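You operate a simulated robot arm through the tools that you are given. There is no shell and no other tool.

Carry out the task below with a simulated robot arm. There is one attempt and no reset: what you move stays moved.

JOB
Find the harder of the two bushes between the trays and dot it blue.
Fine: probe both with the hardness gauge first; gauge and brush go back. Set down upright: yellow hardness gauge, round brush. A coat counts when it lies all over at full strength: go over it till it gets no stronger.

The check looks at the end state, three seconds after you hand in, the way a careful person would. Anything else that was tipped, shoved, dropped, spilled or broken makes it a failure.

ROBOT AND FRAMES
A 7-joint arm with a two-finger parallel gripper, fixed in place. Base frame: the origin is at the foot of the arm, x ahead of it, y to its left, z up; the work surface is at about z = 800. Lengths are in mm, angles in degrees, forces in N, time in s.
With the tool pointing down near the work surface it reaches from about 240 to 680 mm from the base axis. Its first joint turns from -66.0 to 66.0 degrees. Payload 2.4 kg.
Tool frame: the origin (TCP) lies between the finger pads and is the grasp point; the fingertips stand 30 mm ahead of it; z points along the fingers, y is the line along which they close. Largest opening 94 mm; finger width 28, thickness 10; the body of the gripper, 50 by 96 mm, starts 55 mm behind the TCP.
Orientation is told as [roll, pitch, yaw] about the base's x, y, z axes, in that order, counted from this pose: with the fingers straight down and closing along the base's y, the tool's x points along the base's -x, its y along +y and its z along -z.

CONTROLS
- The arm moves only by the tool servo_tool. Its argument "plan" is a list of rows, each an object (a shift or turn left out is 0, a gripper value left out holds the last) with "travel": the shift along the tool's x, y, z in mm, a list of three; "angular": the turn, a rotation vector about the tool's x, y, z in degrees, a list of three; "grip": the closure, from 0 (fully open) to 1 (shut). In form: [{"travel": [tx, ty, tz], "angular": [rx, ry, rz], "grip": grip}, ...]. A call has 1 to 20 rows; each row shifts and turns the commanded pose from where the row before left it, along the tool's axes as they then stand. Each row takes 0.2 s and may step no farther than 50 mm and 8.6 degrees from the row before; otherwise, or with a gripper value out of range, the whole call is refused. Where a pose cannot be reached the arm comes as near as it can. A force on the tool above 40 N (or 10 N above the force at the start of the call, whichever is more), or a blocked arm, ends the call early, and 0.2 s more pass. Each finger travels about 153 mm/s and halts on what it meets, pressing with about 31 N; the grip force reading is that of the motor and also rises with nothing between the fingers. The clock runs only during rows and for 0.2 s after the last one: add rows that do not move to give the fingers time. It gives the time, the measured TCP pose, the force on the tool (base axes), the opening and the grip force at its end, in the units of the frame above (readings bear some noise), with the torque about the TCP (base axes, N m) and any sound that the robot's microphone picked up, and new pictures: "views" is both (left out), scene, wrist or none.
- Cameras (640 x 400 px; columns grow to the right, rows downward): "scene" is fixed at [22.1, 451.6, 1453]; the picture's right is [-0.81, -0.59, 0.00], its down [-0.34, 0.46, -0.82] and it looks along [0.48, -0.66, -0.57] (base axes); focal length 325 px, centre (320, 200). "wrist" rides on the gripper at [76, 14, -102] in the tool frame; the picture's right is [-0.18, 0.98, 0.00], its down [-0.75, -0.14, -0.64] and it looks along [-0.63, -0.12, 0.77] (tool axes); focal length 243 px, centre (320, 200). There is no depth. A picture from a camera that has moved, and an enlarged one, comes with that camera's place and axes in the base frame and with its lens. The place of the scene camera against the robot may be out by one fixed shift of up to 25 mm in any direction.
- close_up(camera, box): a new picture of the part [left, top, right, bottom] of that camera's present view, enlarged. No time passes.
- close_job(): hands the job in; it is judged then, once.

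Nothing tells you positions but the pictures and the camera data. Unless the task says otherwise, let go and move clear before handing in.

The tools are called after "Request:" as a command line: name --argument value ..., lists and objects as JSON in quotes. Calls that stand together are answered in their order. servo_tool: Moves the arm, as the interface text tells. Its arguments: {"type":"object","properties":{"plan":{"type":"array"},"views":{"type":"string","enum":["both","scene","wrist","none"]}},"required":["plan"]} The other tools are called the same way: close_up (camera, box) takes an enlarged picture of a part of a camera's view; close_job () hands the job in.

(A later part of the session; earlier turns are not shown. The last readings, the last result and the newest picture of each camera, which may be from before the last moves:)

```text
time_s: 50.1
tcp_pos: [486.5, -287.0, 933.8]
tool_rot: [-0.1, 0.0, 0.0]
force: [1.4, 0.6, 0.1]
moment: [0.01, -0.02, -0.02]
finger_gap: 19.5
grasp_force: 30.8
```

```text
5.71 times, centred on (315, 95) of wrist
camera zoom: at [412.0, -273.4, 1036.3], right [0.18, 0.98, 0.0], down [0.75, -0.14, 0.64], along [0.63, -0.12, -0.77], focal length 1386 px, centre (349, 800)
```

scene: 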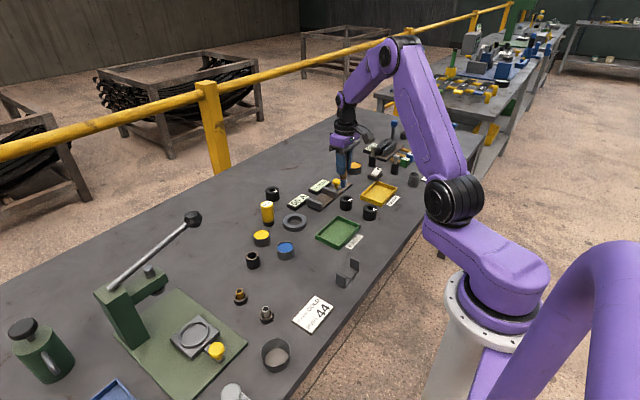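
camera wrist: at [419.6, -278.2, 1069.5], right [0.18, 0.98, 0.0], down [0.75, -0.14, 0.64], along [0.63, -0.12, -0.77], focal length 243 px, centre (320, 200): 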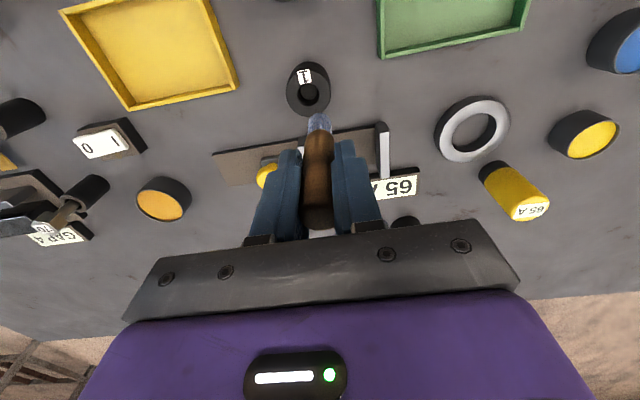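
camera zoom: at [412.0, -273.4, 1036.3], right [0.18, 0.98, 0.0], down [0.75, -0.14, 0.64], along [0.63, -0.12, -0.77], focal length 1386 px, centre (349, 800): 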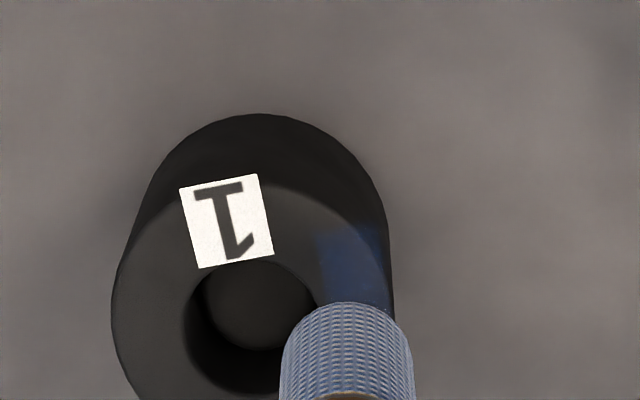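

That pass didn't quite reach the surface and the patch is unchanged. I'll go down again, slightly deeper.

Request:
servo_tool --plan '[{"travel": [0, 0, 7]}, {"travel": [0, 0, 5]}, {"travel": [0, 0, 2]}, {"travel": [0, 0, 1]}, {"travel": [0, 0, 0.5]}, {"travel": [0, 0, 0.4]}, {"travel": [0, 0, 0]}]' --views "none"

Request:
close_up --camera "scene" --box '[335, 190, 360, 210]'

```text
time_s: 51.7
tcp_pos: [487.6, -286.1, 917.4]
tool_rot: [0.0, -0.2, 0.0]
force: [-3.5, 1.3, 9.8]
moment: [-0.03, 0.2, 0.03]
finger_gap: 19.4
grasp_force: 31.2
```

```text
16.00 times, centred on (348, 200) of scene
camera zoom: at [21.8, 451.7, 1452.9], right [-0.81, -0.59, 0.0], down [-0.33, 0.46, -0.82], along [0.48, -0.66, -0.57], focal length 5207 px, centre (-120, 200)
```

zoom: 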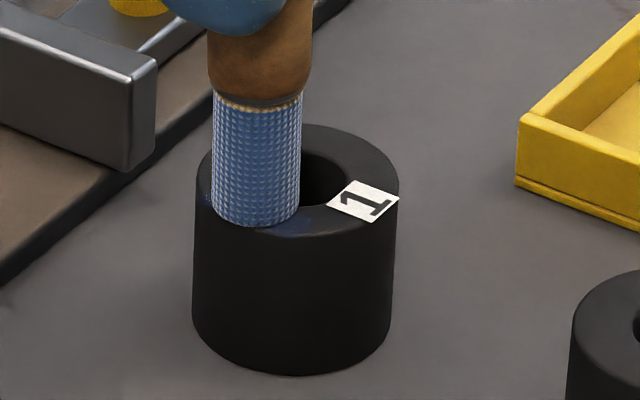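

There is contact at about 10 N over the patch. I'll hold for 2 s, then lift and compare.

Request:
servo_tool --plan '[{"travel": [0, 0, 0]}, {"travel": [0, 0, 0]}, {"travel": [0, 0, 0]}, {"travel": [0, 0, 0]}, {"travel": [0, 0, 0]}, {"travel": [0, 0, 0]}, {"travel": [0, 0, 0]}, {"travel": [0, 0, 0]}, {"travel": [0, 0, 0]}, {"travel": [0, 0, 0]}]' --views "none"

Request:
close_up --camera "scene" --box '[335, 190, 360, 210]'

Request:
servo_tool --plan '[{"travel": [0, 0, -3]}, {"travel": [0, 0, -13]}, {"travel": [0, 0, 0]}]' --views "none"

Request:
close_up --camera "scene" --box '[335, 190, 360, 210]'

Request:
close_up --camera "wrist" --box '[280, 60, 350, 130]'

```text
time_s: 53.9
tcp_pos: [488.0, -285.6, 917.1]
tool_rot: [-0.1, 0.0, 0.0]
force: [0.2, -0.8, 7.2]
moment: [-0.1, -0.06, 0.03]
finger_gap: 19.5
grasp_force: 30.7
```

```text
16.00 times, centred on (348, 200) of scene
camera zoom: at [22.0, 451.6, 1453.0], right [-0.81, -0.59, 0.0], down [-0.34, 0.46, -0.82], along [0.48, -0.66, -0.57], focal length 5207 px, centre (-120, 200)
```

zoom: 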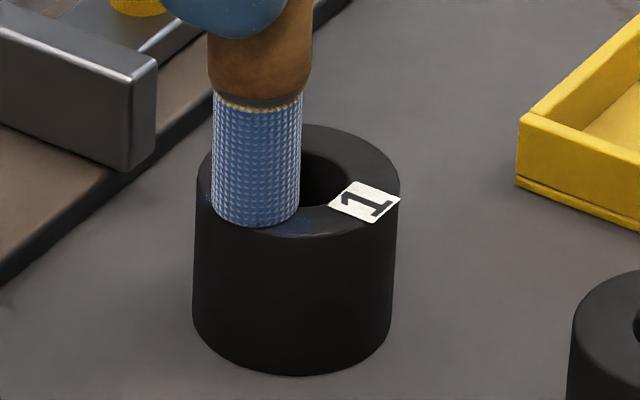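

```text
time_s: 54.7
tcp_pos: [489.9, -285.7, 933.3]
tool_rot: [0.0, 0.0, 0.0]
force: [0.1, 0.5, -1.0]
moment: [0.02, 0.01, 0.0]
finger_gap: 19.2
grasp_force: 31.2
```

```text
16.00 times, centred on (348, 200) of scene
camera zoom: at [22.1, 451.6, 1453.0], right [-0.81, -0.59, 0.0], down [-0.34, 0.46, -0.82], along [0.48, -0.66, -0.57], focal length 5207 px, centre (-120, 200)
```

zoom: 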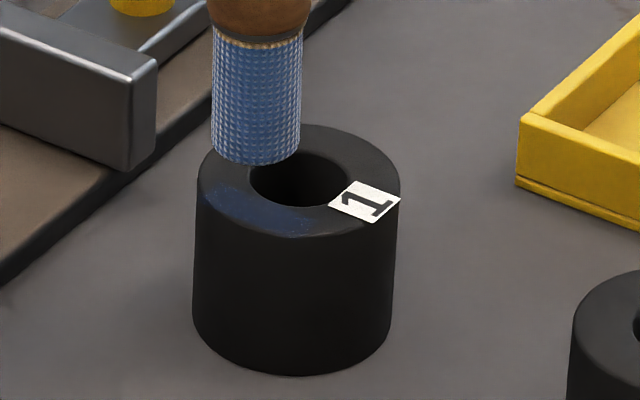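

```text
5.71 times, centred on (315, 95) of wrist
camera zoom: at [413.3, -272.9, 1035.8], right [0.18, 0.98, 0.0], down [0.75, -0.14, 0.64], along [0.63, -0.12, -0.77], focal length 1386 px, centre (349, 800)
```

zoom: 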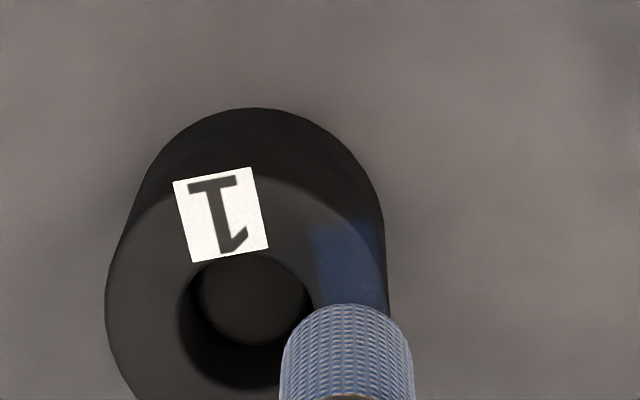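

Request:
close_up --camera "scene" --box '[339, 194, 355, 206]'

Request:
close_up --camera "wrist" --box '[305, 85, 335, 115]'

```text
16.00 times, centred on (347, 200) of scene
camera zoom: at [22.1, 451.6, 1453.0], right [-0.81, -0.59, 0.0], down [-0.34, 0.46, -0.82], along [0.48, -0.66, -0.57], focal length 5207 px, centre (-112, 200)
```

zoom: 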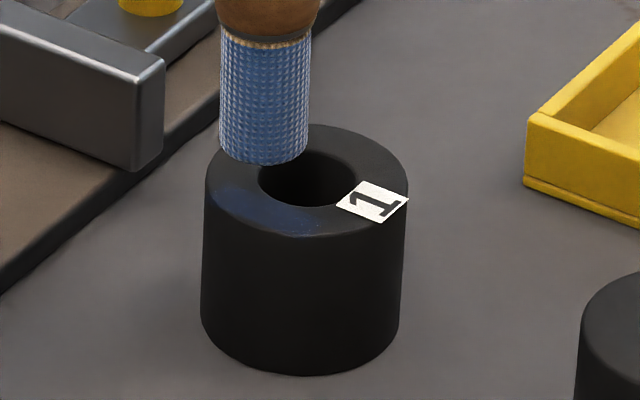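

```text
13.33 times, centred on (320, 100) of wrist
camera zoom: at [413.3, -272.9, 1035.8], right [0.18, 0.98, 0.0], down [0.75, -0.14, 0.64], along [0.63, -0.12, -0.77], focal length 3235 px, centre (320, 1533)
```

zoom: 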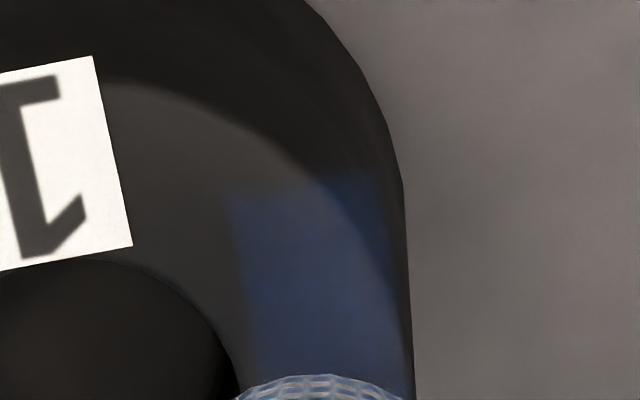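

The patch is a rectangular zone on the +y side of the ring top, about 24 × 9 mm, and it should strengthen as more of it gets covered. I'll make dabs along its length instead of dragging, so the bush can't slide.

Request:
servo_tool --plan '[{"travel": [11.2, 2.3, 0]}, {"travel": [0, 0, 8]}, {"travel": [0, 0, 5]}, {"travel": [0, 0, 2]}, {"travel": [0, 0, 1]}, {"travel": [0, 0, 0]}, {"travel": [0, 0, 0]}, {"travel": [0, 0, 0]}]' --views "none"

Request:
close_up --camera "scene" --box '[335, 190, 360, 210]'

```text
time_s: 56.5
tcp_pos: [476.1, -282.9, 917.9]
tool_rot: [-0.1, -0.1, 0.0]
force: [0.1, 1.1, 11.5]
moment: [-0.03, -0.03, 0.01]
finger_gap: 19.7
grasp_force: 31.1
```

```text
16.00 times, centred on (348, 200) of scene
camera zoom: at [21.9, 451.8, 1452.9], right [-0.81, -0.59, 0.0], down [-0.33, 0.46, -0.82], along [0.48, -0.66, -0.57], focal length 5207 px, centre (-120, 200)
```

zoom: 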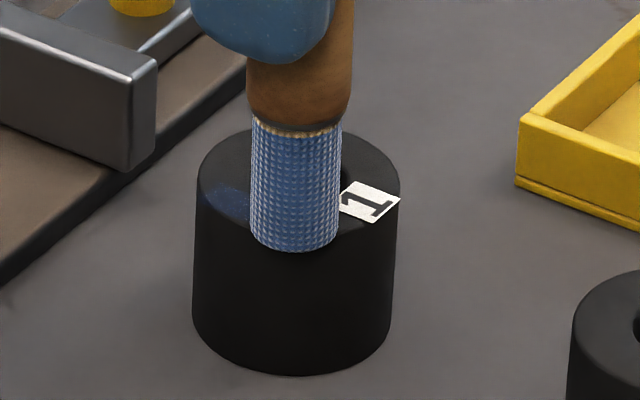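

Request:
servo_tool --plan '[{"travel": [0, 0, -3]}, {"travel": [0, 0, -13]}, {"travel": [0, 0, -20]}, {"travel": [0, 0, 0]}]' --views "none"

Request:
close_up --camera "scene" --box '[335, 190, 360, 210]'

Request:
close_up --camera "wrist" --box '[280, 80, 350, 150]'

```text
time_s: 57.5
tcp_pos: [475.9, -284.3, 954.9]
tool_rot: [0.0, 0.1, 0.0]
force: [0.4, -0.3, -0.2]
moment: [0.01, 0.04, 0.03]
finger_gap: 19.6
grasp_force: 31.1
```

```text
16.00 times, centred on (348, 200) of scene
camera zoom: at [22.1, 451.6, 1453.0], right [-0.81, -0.59, 0.0], down [-0.34, 0.46, -0.82], along [0.48, -0.66, -0.57], focal length 5207 px, centre (-120, 200)
```

zoom: 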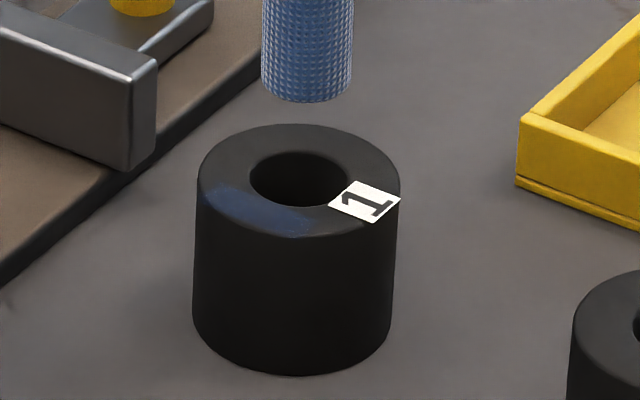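

```text
5.71 times, centred on (315, 115) of wrist
camera zoom: at [401.0, -270.6, 1057.0], right [0.18, 0.98, 0.0], down [0.75, -0.14, 0.64], along [0.63, -0.12, -0.77], focal length 1386 px, centre (349, 686)
```

zoom: 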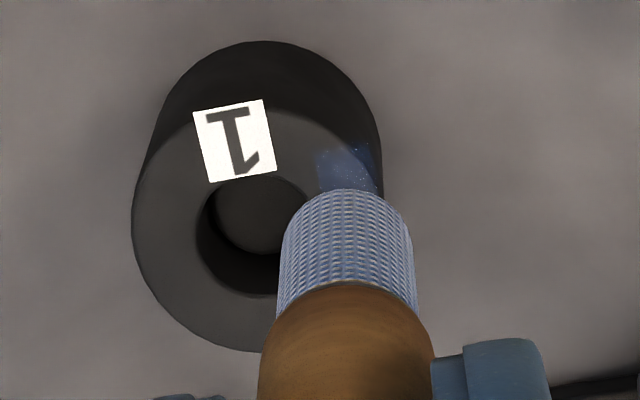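

The patch looks a bit stronger after that dab. I'll continue with dabs at the middle and far end of the zone.

Request:
servo_tool --plan '[{"travel": [-8, -0.5, 0]}, {"travel": [0, 0, 20]}, {"travel": [0, 0, 8]}, {"travel": [0, 0, 5]}, {"travel": [0, 0, 2]}, {"travel": [0, 0, 1]}, {"travel": [0, 0, 0]}, {"travel": [0, 0, 0]}, {"travel": [0, 0, 0]}, {"travel": [0, 0, -3]}, {"travel": [0, 0, -5]}, {"travel": [-8, 0, 0]}, {"travel": [0, 0, 5]}, {"travel": [0, 0, 2]}, {"travel": [0, 0, 1]}, {"travel": [0, 0, 0]}, {"travel": [0, 0, 0]}, {"travel": [0, 0, 0]}, {"travel": [0, 0, -3]}, {"travel": [0, 0, -33]}]' --views "none"

Request:
close_up --camera "scene" --box '[335, 190, 360, 210]'

Request:
close_up --camera "wrist" --box '[280, 40, 350, 110]'

```text
time_s: 61.7
tcp_pos: [490.1, -285.7, 953.9]
tool_rot: [0.1, -0.1, 0.1]
force: [1.0, 0.7, -0.6]
moment: [0.04, 0.0, -0.01]
finger_gap: 19.7
grasp_force: 31.0
```

```text
16.00 times, centred on (348, 200) of scene
camera zoom: at [22.1, 451.6, 1453.0], right [-0.81, -0.59, 0.0], down [-0.34, 0.46, -0.82], along [0.48, -0.66, -0.57], focal length 5207 px, centre (-120, 200)
```

zoom: 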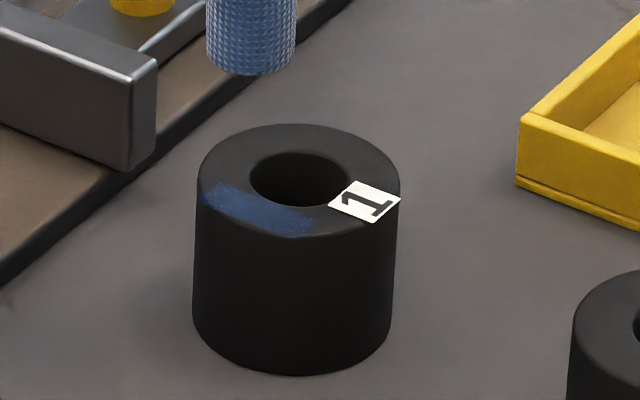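

```text
5.71 times, centred on (315, 75) of wrist
camera zoom: at [416.0, -273.3, 1056.4], right [0.18, 0.98, 0.0], down [0.75, -0.14, 0.64], along [0.63, -0.12, -0.77], focal length 1386 px, centre (349, 914)
```

zoom: 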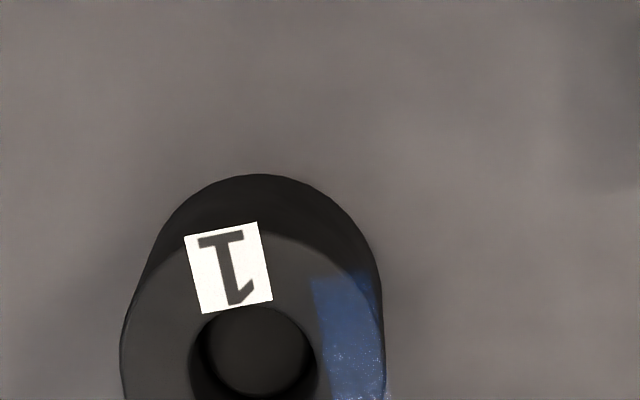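

The coat is getting visibly stronger with each dab. I'll keep going along the zone.

Request:
servo_tool --plan '[{"travel": [4, 0, 20]}, {"travel": [0, 0, 8]}, {"travel": [0, 0, 5]}, {"travel": [0, 0, 2]}, {"travel": [0, 0, 1]}, {"travel": [0, 0, 0]}, {"travel": [0, 0, 0]}, {"travel": [0, 0, -3]}, {"travel": [4, 0, 0]}, {"travel": [0, 0, 2]}, {"travel": [0, 0, 1]}, {"travel": [0, 0, 0]}, {"travel": [0, 0, 0]}, {"travel": [0, 0, -3]}, {"travel": [5, 0, 0]}, {"travel": [0, 0, 2]}, {"travel": [0, 0, 1]}, {"travel": [0, 0, 0]}, {"travel": [0, 0, -3]}, {"travel": [0, 0, -33]}]' --views "none"

Request:
close_up --camera "scene" --box '[335, 190, 360, 210]'

Request:
close_up --camera "wrist" --box '[280, 60, 350, 130]'

```text
time_s: 65.9
tcp_pos: [481.5, -284.5, 952.8]
tool_rot: [0.0, 0.0, 0.1]
force: [0.2, 0.2, -1.0]
moment: [-0.02, 0.02, 0.02]
finger_gap: 19.6
grasp_force: 30.9
```

```text
16.00 times, centred on (348, 200) of scene
camera zoom: at [22.1, 451.6, 1453.0], right [-0.81, -0.59, 0.0], down [-0.34, 0.46, -0.82], along [0.48, -0.66, -0.57], focal length 5207 px, centre (-120, 200)
```

zoom: 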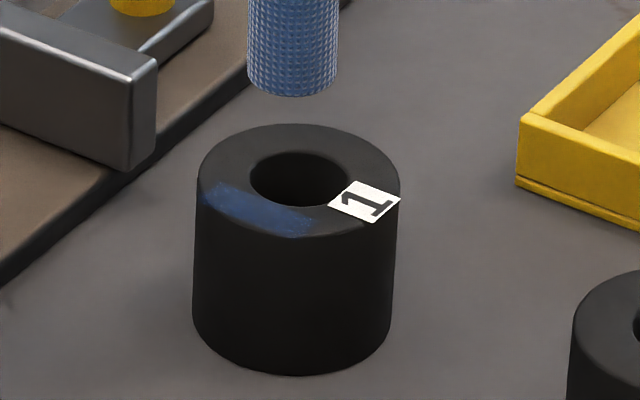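

```text
5.71 times, centred on (315, 95) of wrist
camera zoom: at [405.5, -272.4, 1055.7], right [0.18, 0.98, 0.0], down [0.75, -0.14, 0.64], along [0.63, -0.12, -0.77], focal length 1386 px, centre (349, 800)
```

zoom: 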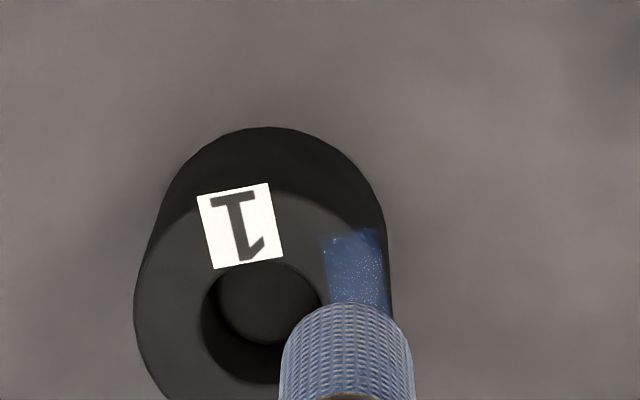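

The strength looks about the same as before. I'll check that the brush is actually making contact at this depth.

Request:
servo_tool --plan '[{"travel": [-4, 0, 20]}, {"travel": [0, 0, 8]}, {"travel": [0, 0, 5]}, {"travel": [0, 0, 2]}, {"travel": [0, 0, 1]}, {"travel": [0, 0, 0]}]' --views "none"

Request:
close_up --camera "scene" --box '[335, 190, 360, 210]'

```text
time_s: 67.3
tcp_pos: [485.6, -284.6, 918.4]
tool_rot: [-0.1, -0.1, 0.0]
force: [-1.8, 2.4, 14.5]
moment: [0.29, 0.11, 0.0]
finger_gap: 19.7
grasp_force: 30.8
```

```text
16.00 times, centred on (348, 200) of scene
camera zoom: at [21.8, 451.8, 1452.9], right [-0.81, -0.59, 0.0], down [-0.33, 0.46, -0.82], along [0.48, -0.66, -0.57], focal length 5207 px, centre (-120, 200)
```

zoom: 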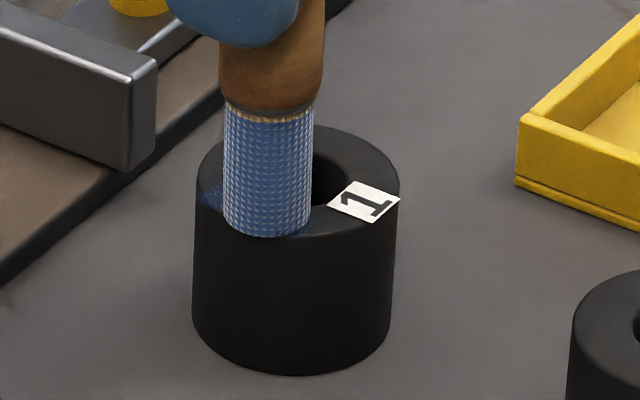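

Request:
servo_tool --plan '[{"travel": [0, 0, 0]}, {"travel": [0, 0, 0]}, {"travel": [0, 0, 0]}, {"travel": [0, 0, 0]}, {"travel": [0, 0, 0]}, {"travel": [0, 0, -3]}, {"travel": [0, 0, -33]}, {"travel": [0, 0, 0]}]' --views "none"

Request:
close_up --camera "scene" --box '[335, 190, 360, 210]'

Request:
close_up --camera "wrist" --box '[280, 60, 350, 130]'

```text
time_s: 69.1
tcp_pos: [483.5, -283.9, 953.8]
tool_rot: [0.0, 0.0, 0.0]
force: [0.3, -0.2, -0.6]
moment: [-0.01, 0.02, 0.01]
finger_gap: 19.8
grasp_force: 30.9
```

```text
16.00 times, centred on (348, 200) of scene
camera zoom: at [22.1, 451.6, 1453.0], right [-0.81, -0.59, 0.0], down [-0.34, 0.46, -0.82], along [0.48, -0.66, -0.57], focal length 5207 px, centre (-120, 200)
```

zoom: 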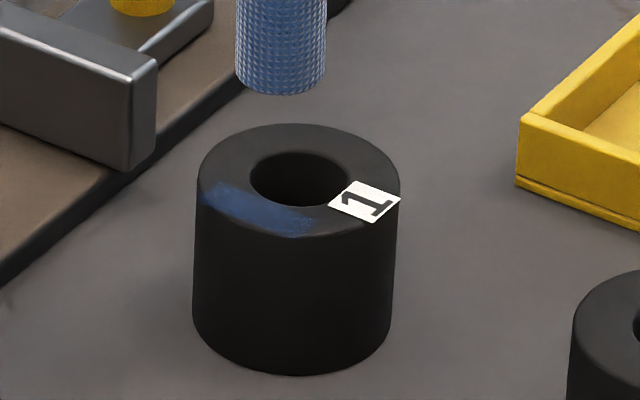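

```text
5.71 times, centred on (315, 95) of wrist
camera zoom: at [408.0, -271.8, 1055.4], right [0.18, 0.98, 0.0], down [0.75, -0.14, 0.64], along [0.63, -0.12, -0.77], focal length 1386 px, centre (349, 800)
```

zoom: 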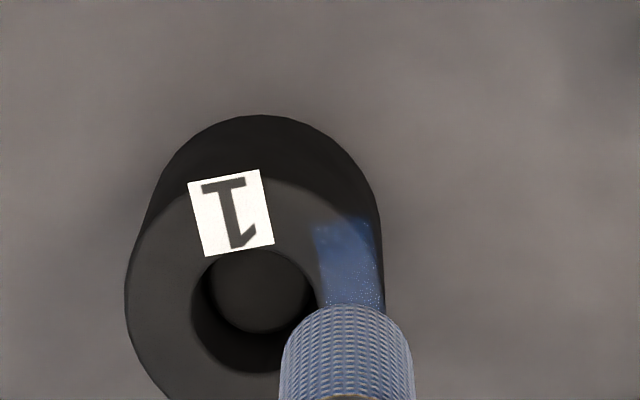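

I can't tell whether it has topped out or the brush has run thin. I'll re-load the brush in the blue pot and compare.

Request:
servo_tool --plan '[{"travel": [0, 0, -12]}, {"travel": [-2.83, 45.6, 0]}, {"travel": [-2.83, 45.6, 0]}, {"travel": [-2.83, 45.6, 0]}, {"travel": [-2.83, 45.6, 0]}, {"travel": [-2.83, 45.6, 0]}, {"travel": [-2.83, 45.6, 0]}, {"travel": [0, 0, 30]}, {"travel": [0, 0, 0]}]' --views "none"

Request:
close_up --camera "wrist" --box '[260, 60, 380, 180]'

Request:
close_up --camera "scene" --box '[335, 190, 360, 210]'

Request:
close_up --camera "scene" --box '[255, 190, 315, 270]'

```text
time_s: 71.1
tcp_pos: [499.1, -9.4, 935.1]
tool_rot: [0.1, 0.0, -0.1]
force: [-0.1, 0.1, -0.2]
moment: [-0.03, 0.03, -0.02]
finger_gap: 19.7
grasp_force: 30.7
```

```text
3.33 times, centred on (320, 120) of wrist
camera zoom: at [424.2, 3.5, 1036.7], right [0.18, 0.98, 0.0], down [0.75, -0.14, 0.64], along [0.63, -0.12, -0.77], focal length 809 px, centre (320, 467)
```

zoom: 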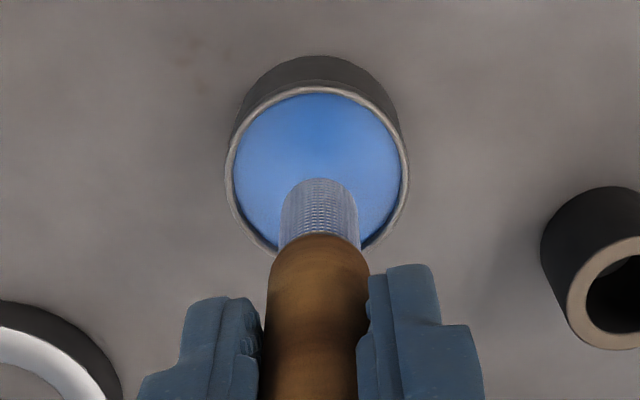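

```text
16.00 times, centred on (348, 200) of scene
camera zoom: at [22.1, 451.6, 1453.0], right [-0.81, -0.59, 0.0], down [-0.34, 0.46, -0.82], along [0.48, -0.66, -0.57], focal length 5207 px, centre (-120, 200)
```

zoom: 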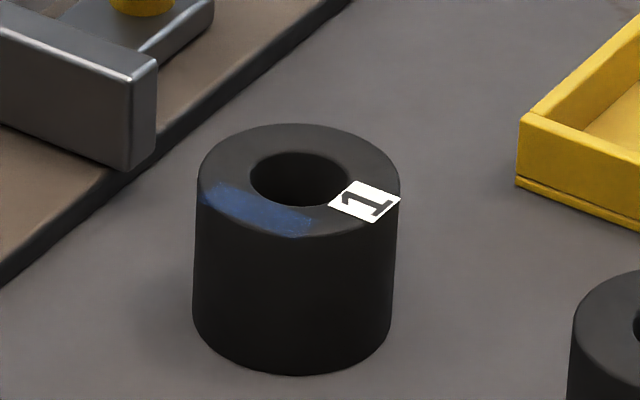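

```text
5.00 times, centred on (285, 230) of scene
camera zoom: at [22.1, 451.6, 1453.0], right [-0.81, -0.59, 0.0], down [-0.34, 0.46, -0.82], along [0.48, -0.66, -0.57], focal length 1627 px, centre (495, 50)
```

zoom: 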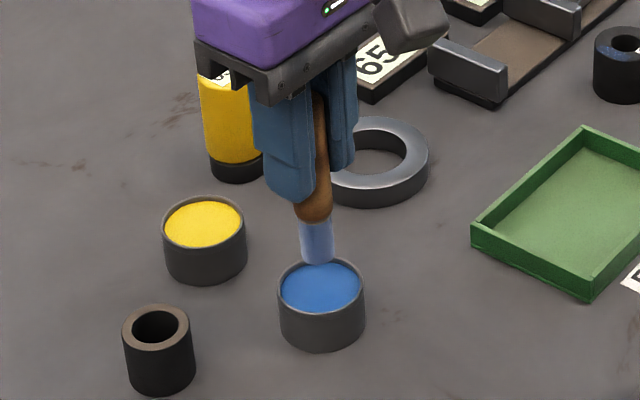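

I'm centred over the blue pot again and will ease into the paint slowly this time.

Request:
servo_tool --plan '[{"travel": [0, 0, 10]}, {"travel": [0, 0, 8]}, {"travel": [0, 0, 4]}, {"travel": [0, 0, 1]}, {"travel": [0, 0, 1]}, {"travel": [0, 0, 1]}, {"travel": [0, 0, 1]}, {"travel": [0, 0, 0]}]' --views "none"

```text
time_s: 72.9
tcp_pos: [500.1, -11.6, 910.5]
tool_rot: [0.0, 0.0, 0.0]
force: [0.6, 0.5, 0.1]
moment: [-0.03, 0.01, 0.03]
finger_gap: 19.7
grasp_force: 30.9
```

Request:
servo_tool --plan '[{"travel": [0, 0, 1]}, {"travel": [0, 0, 1]}, {"travel": [0, 0, 0.7]}, {"travel": [0, 0, 0]}]' --views "none"

```text
time_s: 73.9
tcp_pos: [501.5, -9.6, 908.2]
tool_rot: [0.0, -0.2, 0.0]
force: [-3.9, 2.8, 25.2]
moment: [0.34, 0.21, 0.03]
finger_gap: 19.7
grasp_force: 31.0
```

Request:
servo_tool --plan '[{"travel": [0, 0, -0.5]}, {"travel": [0, 0, 0]}, {"travel": [0, 0, 0]}, {"travel": [0, 0, 0]}, {"travel": [0, 0, 0]}, {"travel": [0, 0, 0]}, {"travel": [0, 0, 0]}, {"travel": [0, 0, 0]}]' --views "none"

Request:
close_up --camera "wrist" --box '[260, 60, 380, 180]'

```text
time_s: 75.7
tcp_pos: [501.2, -12.1, 908.0]
tool_rot: [0.0, 0.0, 0.1]
force: [3.0, 3.5, 17.1]
moment: [0.28, -0.34, 0.02]
finger_gap: 19.8
grasp_force: 30.7
```

```text
3.33 times, centred on (320, 120) of wrist
camera zoom: at [425.3, 1.4, 1009.7], right [0.18, 0.98, 0.0], down [0.75, -0.14, 0.64], along [0.63, -0.12, -0.77], focal length 809 px, centre (320, 467)
```

zoom: 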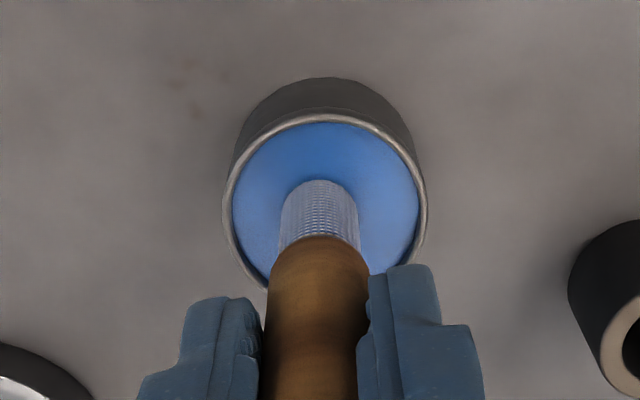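

The brush is re-loaded. I'll return over the same spot on bush 1 and dab again.

Request:
servo_tool --plan '[{"travel": [0, 0, -10]}, {"travel": [0, 0, -50]}, {"travel": [2.83, -45.6, 0]}, {"travel": [2.83, -45.6, 0]}, {"travel": [2.83, -45.6, 0]}, {"travel": [2.83, -45.6, 0]}, {"travel": [2.83, -45.6, 0]}, {"travel": [2.83, -45.6, 0]}, {"travel": [0, 0, 25]}, {"travel": [0, 0, 12]}, {"travel": [0, 0, 5]}, {"travel": [0, 0, 0]}]' --views "none"

Request:
close_up --camera "wrist" --box '[280, 60, 350, 130]'

Request:
close_up --camera "scene" --box '[335, 190, 360, 210]'

```text
time_s: 78.3
tcp_pos: [483.6, -286.0, 925.1]
tool_rot: [0.0, 0.0, 0.0]
force: [-0.6, -0.6, -0.1]
moment: [0.01, -0.01, 0.03]
finger_gap: 19.7
grasp_force: 31.1
```

```text
5.71 times, centred on (315, 95) of wrist
camera zoom: at [409.3, -272.4, 1027.5], right [0.18, 0.98, 0.0], down [0.75, -0.14, 0.64], along [0.63, -0.12, -0.77], focal length 1386 px, centre (349, 800)
```

zoom: 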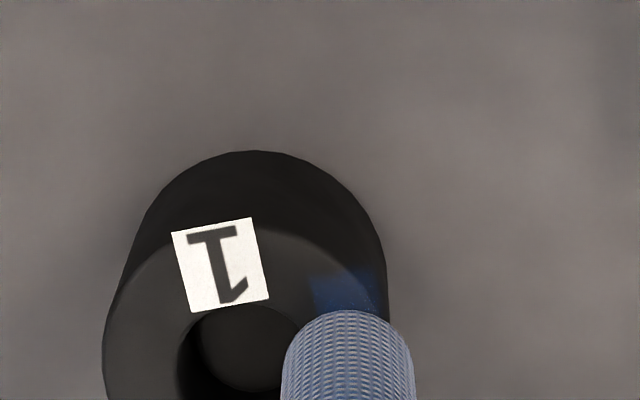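

```text
16.00 times, centred on (348, 200) of scene
camera zoom: at [22.1, 451.6, 1453.0], right [-0.81, -0.59, 0.0], down [-0.34, 0.46, -0.82], along [0.48, -0.66, -0.57], focal length 5207 px, centre (-120, 200)
```

zoom: 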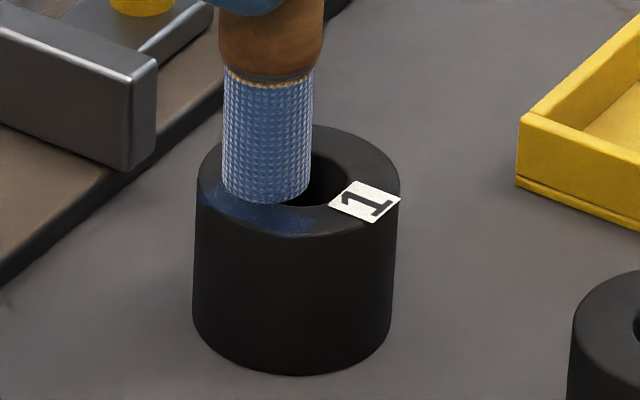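

Request:
servo_tool --plan '[{"travel": [0, 0, 5]}, {"travel": [0, 0, 2]}, {"travel": [0, 0, 0.8]}, {"travel": [0, 0, 0]}, {"travel": [0, 0, 0]}, {"travel": [0, 0, 0]}]' --views "none"

Request:
servo_tool --plan '[{"travel": [0, 0, -3]}, {"travel": [0, 0, -33]}, {"travel": [0, 0, 0]}]' --views "none"

Request:
close_up --camera "scene" --box '[335, 190, 360, 210]'

Request:
close_up --camera "wrist" --box '[280, 60, 350, 130]'

```text
time_s: 79.7
tcp_pos: [483.8, -283.5, 918.4]
tool_rot: [0.0, -0.1, 0.0]
force: [-0.7, 1.5, 5.1]
moment: [0.07, 0.01, 0.02]
finger_gap: 19.4
grasp_force: 30.9
```

```text
time_s: 80.5
tcp_pos: [482.5, -282.7, 952.1]
tool_rot: [0.0, 0.0, 0.1]
force: [0.1, -0.9, -0.9]
moment: [-0.01, -0.02, 0.01]
finger_gap: 19.5
grasp_force: 30.9
```

```text
16.00 times, centred on (348, 200) of scene
camera zoom: at [22.1, 451.6, 1453.0], right [-0.81, -0.59, 0.0], down [-0.34, 0.46, -0.82], along [0.48, -0.66, -0.57], focal length 5207 px, centre (-120, 200)
```

zoom: 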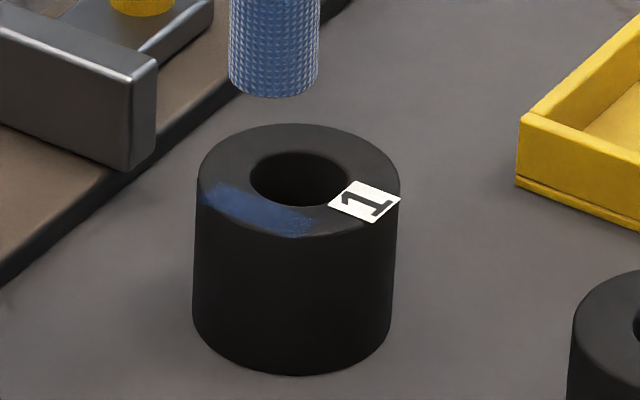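

```text
5.71 times, centred on (315, 95) of wrist
camera zoom: at [407.9, -270.5, 1054.8], right [0.18, 0.98, 0.0], down [0.75, -0.14, 0.64], along [0.63, -0.12, -0.77], focal length 1386 px, centre (349, 800)
```

zoom: 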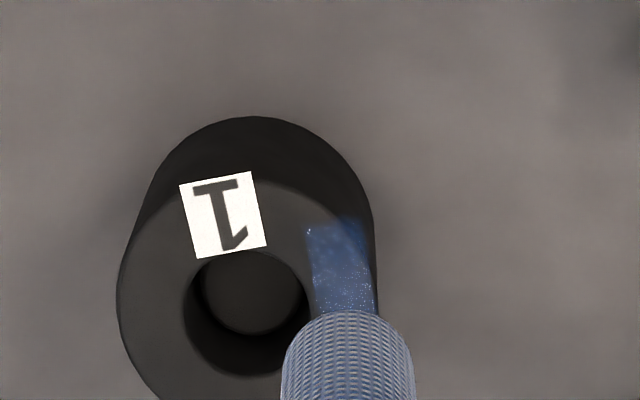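

I'll cover the zone more systematically, with dabs every 5 mm along its length.

Request:
servo_tool --plan '[{"travel": [7.4, -0.5, 20]}, {"travel": [0, 0, 8]}, {"travel": [0, 0, 5]}, {"travel": [0, 0, 2.2]}, {"travel": [0, 0, 1.1]}, {"travel": [0, 0, 0]}, {"travel": [0, 0, 0]}, {"travel": [0, 0, -3]}, {"travel": [-5, 0, 0]}, {"travel": [0, 0, 3]}, {"travel": [0, 0, 0]}, {"travel": [0, 0, -3]}, {"travel": [-5, 0, 0]}, {"travel": [0, 0, 3]}, {"travel": [0, 0, 0]}, {"travel": [0, 0, -3]}, {"travel": [-5, 0, 0]}, {"travel": [0, 0, 3]}, {"travel": [0, 0, 0]}]' --views "none"

Request:
close_up --camera "scene" --box '[335, 190, 360, 210]'

```text
time_s: 84.5
tcp_pos: [491.5, -283.8, 918.1]
tool_rot: [0.0, -0.1, -0.1]
force: [-2.4, 1.2, 9.0]
moment: [-0.01, 0.06, 0.03]
finger_gap: 19.6
grasp_force: 31.4
```

```text
16.00 times, centred on (348, 200) of scene
camera zoom: at [21.9, 451.7, 1452.9], right [-0.81, -0.59, 0.0], down [-0.33, 0.46, -0.82], along [0.48, -0.66, -0.57], focal length 5207 px, centre (-120, 200)
```

zoom: 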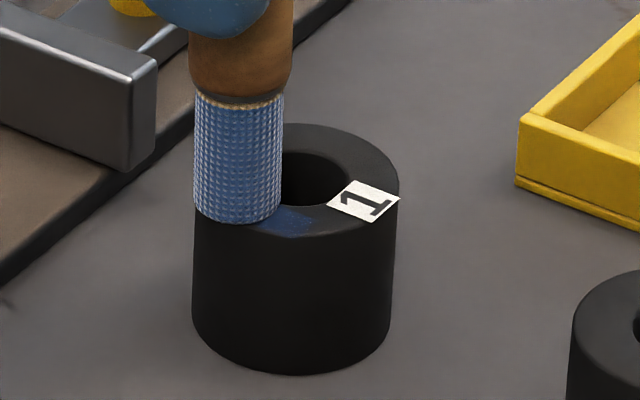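

Request:
servo_tool --plan '[{"travel": [0, 0, -3]}, {"travel": [-4, 0, 0]}, {"travel": [0, 0, 3]}, {"travel": [0, 0, 0]}, {"travel": [0, 0, -3]}, {"travel": [4, 0, 0]}, {"travel": [0, 0, 3]}, {"travel": [0, 0, 0]}, {"travel": [0, 0, -3]}, {"travel": [5, 0, 0]}, {"travel": [0, 0, 3]}, {"travel": [0, 0, 0]}, {"travel": [0, 0, -3]}, {"travel": [5, 0, 0]}, {"travel": [0, 0, 3]}, {"travel": [0, 0, 0]}, {"travel": [0, 0, -3]}, {"travel": [0, 0, -33]}, {"travel": [0, 0, 0]}]' --views "none"

Request:
close_up --camera "scene" --box '[335, 190, 360, 210]'

Request:
close_up --camera "wrist" --box '[280, 60, 350, 130]'

```text
time_s: 88.5
tcp_pos: [480.3, -284.2, 953.0]
tool_rot: [0.0, 0.1, 0.0]
force: [-0.2, -0.1, -0.4]
moment: [0.03, -0.03, 0.01]
finger_gap: 19.4
grasp_force: 31.3
```

```text
16.00 times, centred on (348, 200) of scene
camera zoom: at [22.1, 451.6, 1453.0], right [-0.81, -0.59, 0.0], down [-0.34, 0.46, -0.82], along [0.48, -0.66, -0.57], focal length 5207 px, centre (-120, 200)
```

zoom: 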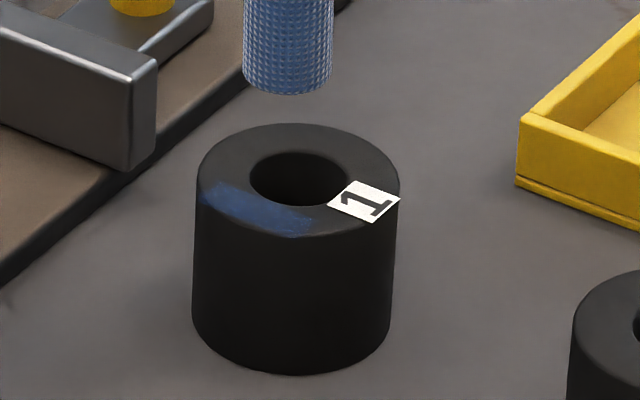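

```text
5.71 times, centred on (315, 95) of wrist
camera zoom: at [405.9, -272.0, 1055.7], right [0.18, 0.98, 0.0], down [0.75, -0.14, 0.64], along [0.63, -0.12, -0.77], focal length 1386 px, centre (349, 800)
```

zoom: 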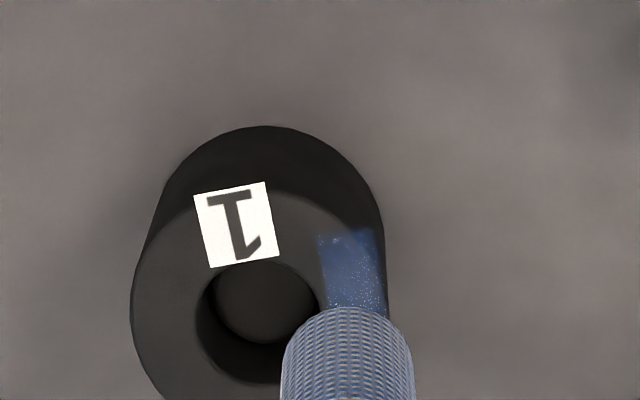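

The coat no longer seems to be changing. I'll back the arm off along +x to see the whole zone without obstruction or shadow.

Request:
servo_tool --plan '[{"travel": [0, 20, -20]}, {"travel": [-20, 20, 0]}, {"travel": [-20, 10, 0]}, {"travel": [0, 0, 0]}]' --views "none"

Request:
close_up --camera "wrist" --box '[220, 20, 320, 120]'

Request:
close_up --camera "scene" --box '[335, 190, 360, 210]'

```text
time_s: 89.5
tcp_pos: [520.7, -236.1, 972.9]
tool_rot: [-0.1, 0.0, 0.0]
force: [-0.2, 0.1, -0.2]
moment: [0.01, -0.04, -0.03]
finger_gap: 19.5
grasp_force: 31.1
```

```text
4.00 times, centred on (270, 70) of wrist
camera zoom: at [445.7, -223.0, 1076.2], right [0.18, 0.98, 0.0], down [0.75, -0.14, 0.64], along [0.63, -0.12, -0.77], focal length 970 px, centre (520, 720)
```

zoom: 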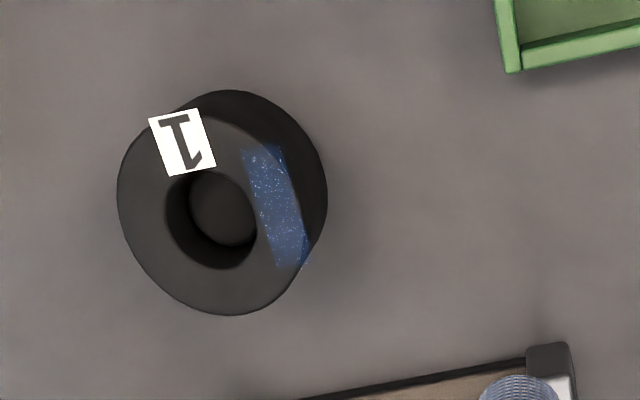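

```text
16.00 times, centred on (348, 200) of scene
camera zoom: at [22.1, 451.6, 1453.0], right [-0.81, -0.59, 0.0], down [-0.34, 0.46, -0.82], along [0.48, -0.66, -0.57], focal length 5207 px, centre (-120, 200)
```

zoom: 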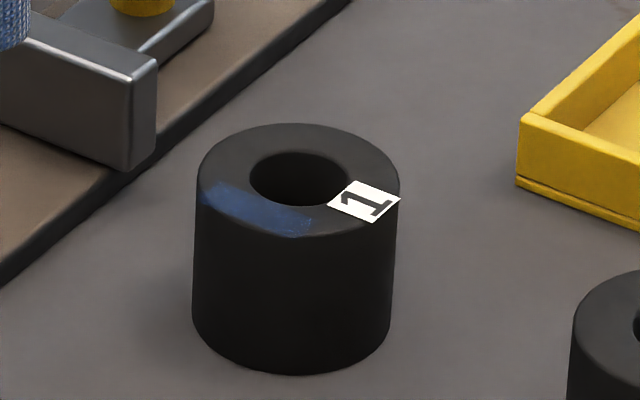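

Request:
close_up --camera "wrist" --box '[235, 50, 285, 95]'

Request:
close_up --camera "wrist" --box '[250, 50, 275, 92]'

Request:
close_up --camera "scene" --box '[250, 185, 370, 265]'

```text
8.89 times, centred on (260, 72) of wrist
camera zoom: at [445.7, -223.0, 1076.2], right [0.18, 0.98, 0.0], down [0.75, -0.14, 0.64], along [0.63, -0.12, -0.77], focal length 2157 px, centre (853, 1333)
```

zoom: 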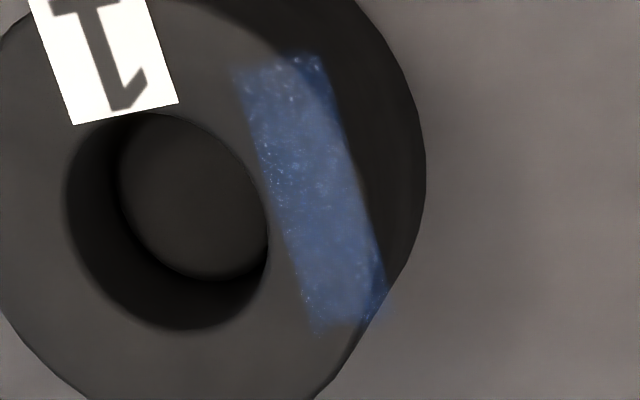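

```text
9.52 times, centred on (262, 71) of wrist
camera zoom: at [445.7, -223.0, 1076.2], right [0.18, 0.98, 0.0], down [0.75, -0.14, 0.64], along [0.63, -0.12, -0.77], focal length 2311 px, centre (868, 1429)
```

zoom: 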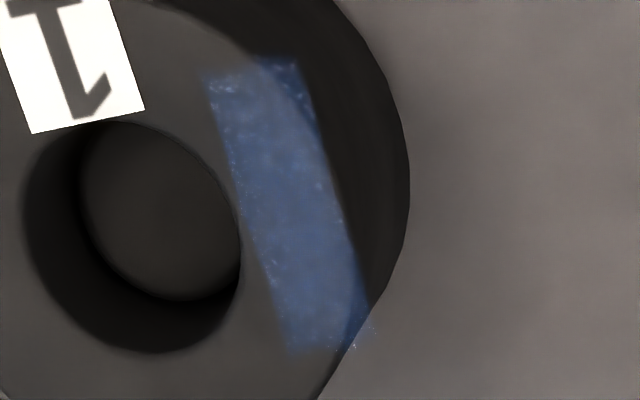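

```text
5.00 times, centred on (310, 225) of scene
camera zoom: at [22.1, 451.6, 1453.0], right [-0.81, -0.59, 0.0], down [-0.34, 0.46, -0.82], along [0.48, -0.66, -0.57], focal length 1627 px, centre (370, 75)
```

zoom: 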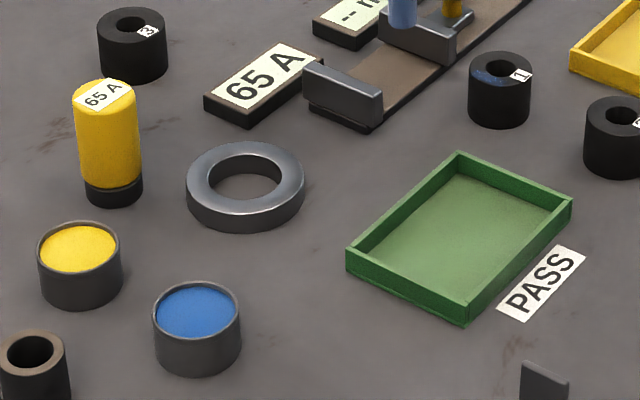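

The zone is evenly covered but still looks translucent. I'll use this vantage as a fixed reference, go back for another round of dabs and compare from exactly the same spot.

Request:
servo_tool --plan '[{"travel": [20, -10, 0]}, {"travel": [20, -20, 0]}, {"travel": [5, -20, 20]}, {"travel": [0, 0, 28]}, {"travel": [0, 0, 5]}, {"travel": [0, 0, 2.3]}, {"travel": [0, 0, 1]}, {"travel": [0, 0, 0]}, {"travel": [0, 0, -3]}, {"travel": [-6, 0, 0]}, {"travel": [0, 0, 3]}, {"travel": [0, 0, 0]}, {"travel": [0, 0, -3]}, {"travel": [-6, 0, 0]}, {"travel": [0, 0, 3]}, {"travel": [0, 0, 0]}, {"travel": [0, 0, -3]}, {"travel": [-6, 0, 0]}, {"travel": [0, 0, 3]}, {"travel": [0, 0, 0]}]' --views "none"

Request:
servo_tool --plan '[{"travel": [0, 0, -3]}, {"travel": [6, 0, 0]}, {"travel": [0, 0, 3]}, {"travel": [0, 0, 0]}, {"travel": [0, 0, -3]}, {"travel": [6, 0, 0]}, {"travel": [0, 0, 3]}, {"travel": [0, 0, 0]}, {"travel": [0, 0, -3]}, {"travel": [6, 0, 0]}, {"travel": [0, 0, 3]}, {"travel": [0, 0, 0]}, {"travel": [0, 0, -3]}, {"travel": [0, 0, -33.3]}, {"travel": [-5, 20, -20]}, {"travel": [-20, 20, 0]}, {"travel": [-20, 10, 0]}, {"travel": [0, 0, 0]}]' --views "none"

Request:
close_up --camera "wrist" --box '[235, 50, 285, 95]'

Request:
close_up --camera "scene" --box '[335, 190, 360, 210]'

```text
time_s: 93.7
tcp_pos: [493.3, -285.4, 916.7]
tool_rot: [-0.1, -0.1, 0.0]
force: [-3.4, 3.5, 14.7]
moment: [0.23, 0.22, 0.01]
finger_gap: 19.7
grasp_force: 31.4
```

```text
time_s: 97.5
tcp_pos: [519.2, -234.7, 972.1]
tool_rot: [0.0, -0.2, -0.1]
force: [-0.7, 0.6, 0.0]
moment: [0.04, -0.02, 0.03]
finger_gap: 19.8
grasp_force: 31.1
```

```text
8.89 times, centred on (260, 72) of wrist
camera zoom: at [444.7, -222.2, 1075.6], right [0.18, 0.98, 0.0], down [0.75, -0.14, 0.64], along [0.63, -0.12, -0.77], focal length 2157 px, centre (853, 1333)
```

zoom: 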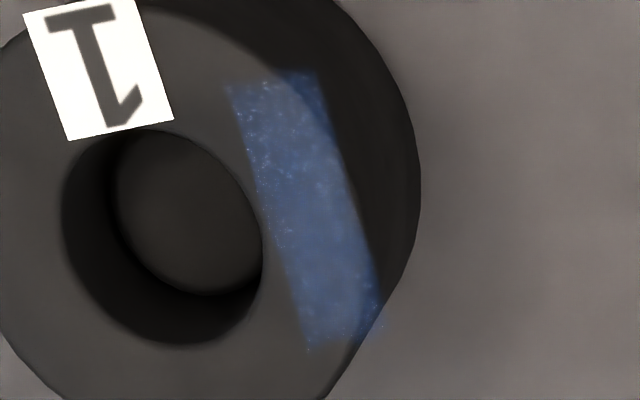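

```text
16.00 times, centred on (348, 200) of scene
camera zoom: at [22.1, 451.6, 1453.0], right [-0.81, -0.59, 0.0], down [-0.34, 0.46, -0.82], along [0.48, -0.66, -0.57], focal length 5207 px, centre (-120, 200)
```

zoom: 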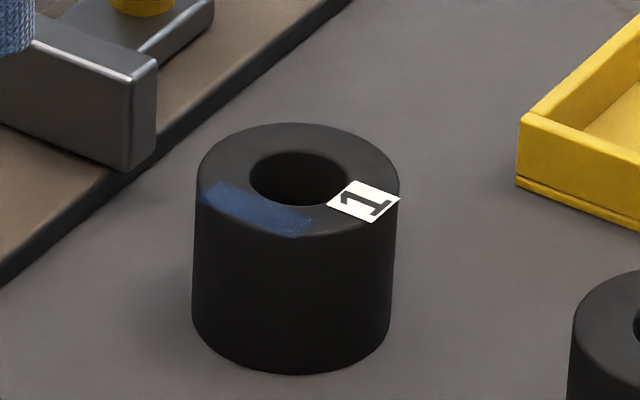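

After seven more dabs it looks the same. To rule out a depleted brush I'll re-load once more and compare from the same vantage.

Request:
servo_tool --plan '[{"travel": [4.12, 44.8, 0]}, {"travel": [4.12, 44.8, 0]}, {"travel": [4.12, 44.8, 0]}, {"travel": [4.12, 44.8, 0]}, {"travel": [4.12, 44.9, 0]}, {"travel": [0, 0, 40]}, {"travel": [0, 0, 15]}, {"travel": [0, 0, 6]}, {"travel": [0, 0, 1]}, {"travel": [0, 0, 1]}, {"travel": [0, 0, 1]}, {"travel": [0, 0, 0.5]}, {"travel": [0, 0, 0]}]' --views "none"

Request:
close_up --camera "scene" --box '[255, 190, 315, 270]'

Request:
close_up --camera "scene" --box '[335, 190, 360, 210]'

```text
time_s: 100.3
tcp_pos: [499.5, -9.8, 907.9]
tool_rot: [0.0, 0.0, -0.1]
force: [-0.2, 0.3, -0.1]
moment: [0.0, 0.01, 0.01]
finger_gap: 19.9
grasp_force: 30.9
```

```text
5.00 times, centred on (285, 230) of scene
camera zoom: at [22.1, 451.6, 1453.0], right [-0.81, -0.59, 0.0], down [-0.34, 0.46, -0.82], along [0.48, -0.66, -0.57], focal length 1627 px, centre (495, 50)
```

zoom: 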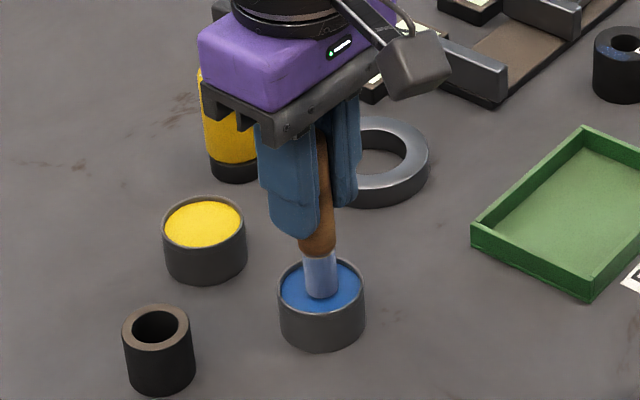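

```text
16.00 times, centred on (348, 200) of scene
camera zoom: at [22.1, 451.6, 1453.0], right [-0.81, -0.59, 0.0], down [-0.34, 0.46, -0.82], along [0.48, -0.66, -0.57], focal length 5207 px, centre (-120, 200)
```

zoom: 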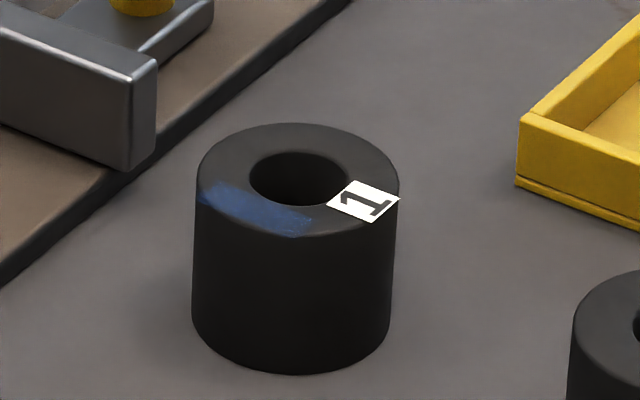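

Request:
servo_tool --plan '[{"travel": [0, 0, 0.6]}, {"travel": [0, 0, 0.6]}, {"travel": [0, 0, 0.4]}, {"travel": [0, 0, 0]}, {"travel": [0, 0, 0]}, {"travel": [0, 0, 0]}, {"travel": [0, 0, 0]}, {"travel": [0, 0, 0]}]' --views "none"

```text
time_s: 102.1
tcp_pos: [500.6, -10.8, 907.8]
tool_rot: [0.1, -0.2, 0.1]
force: [-1.0, 0.3, 16.3]
moment: [-0.05, 0.0, 0.01]
finger_gap: 19.6
grasp_force: 30.8
```

Request:
servo_tool --plan '[{"travel": [0, 0, -10]}, {"travel": [0, 0, -50]}, {"travel": [2.83, -45.6, 0]}, {"travel": [2.83, -45.6, 0]}, {"travel": [2.83, -45.6, 0]}, {"travel": [2.83, -45.6, 0]}, {"travel": [2.83, -45.6, 0]}, {"travel": [2.83, -45.6, 0]}, {"travel": [0, 0, 28]}, {"travel": [0, 0, 14]}, {"travel": [0, 0, 5]}, {"travel": [0, 0, 2]}, {"travel": [0, 0, 0.9]}, {"travel": [0, 0, 0]}, {"travel": [0, 0, 0]}, {"travel": [0, 0, 0]}]' --views "none"

Request:
servo_tool --plan '[{"travel": [0, 0, -3]}, {"travel": [0, 0, -33]}, {"travel": [0, 19.5, -20]}, {"travel": [-17.6, 20, 0]}, {"travel": [-20, 10, 0]}, {"travel": [0, 0, 0]}]' --views "none"

Request:
close_up --camera "wrist" --box '[235, 50, 285, 95]'

Request:
close_up --camera "scene" --box '[335, 190, 360, 210]'

```text
time_s: 105.5
tcp_pos: [484.4, -284.7, 918.6]
tool_rot: [0.0, -0.1, 0.0]
force: [1.1, -1.1, 3.0]
moment: [-0.03, -0.07, -0.04]
finger_gap: 19.8
grasp_force: 30.7
```

```text
time_s: 106.9
tcp_pos: [521.6, -233.2, 973.7]
tool_rot: [0.1, -0.1, 0.0]
force: [0.6, 0.0, -0.1]
moment: [-0.02, -0.01, -0.02]
finger_gap: 19.8
grasp_force: 30.8
```

```text
8.89 times, centred on (260, 72) of wrist
camera zoom: at [446.1, -221.1, 1075.5], right [0.18, 0.98, 0.0], down [0.75, -0.14, 0.64], along [0.63, -0.12, -0.77], focal length 2157 px, centre (853, 1333)
```

zoom: 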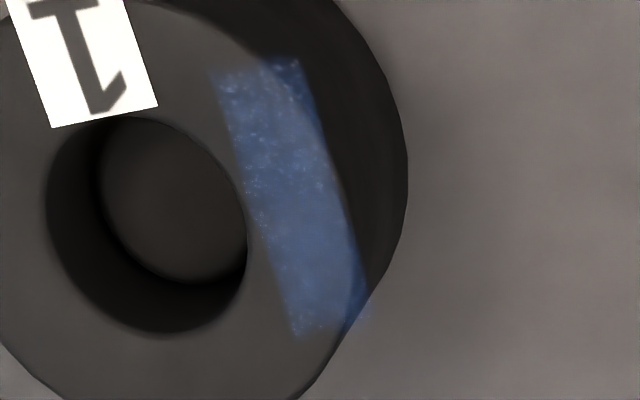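

```text
16.00 times, centred on (348, 200) of scene
camera zoom: at [22.1, 451.6, 1453.0], right [-0.81, -0.59, 0.0], down [-0.34, 0.46, -0.82], along [0.48, -0.66, -0.57], focal length 5207 px, centre (-120, 200)
```

zoom: 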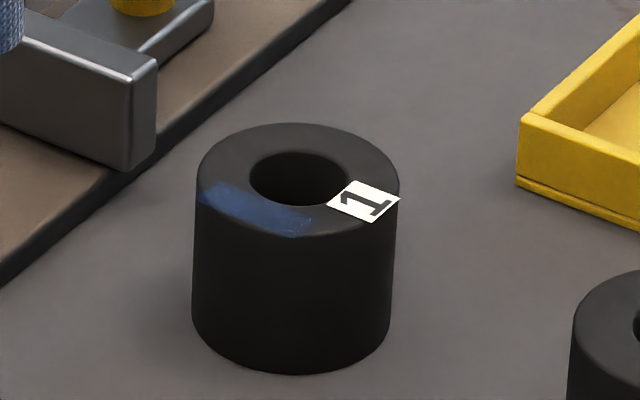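

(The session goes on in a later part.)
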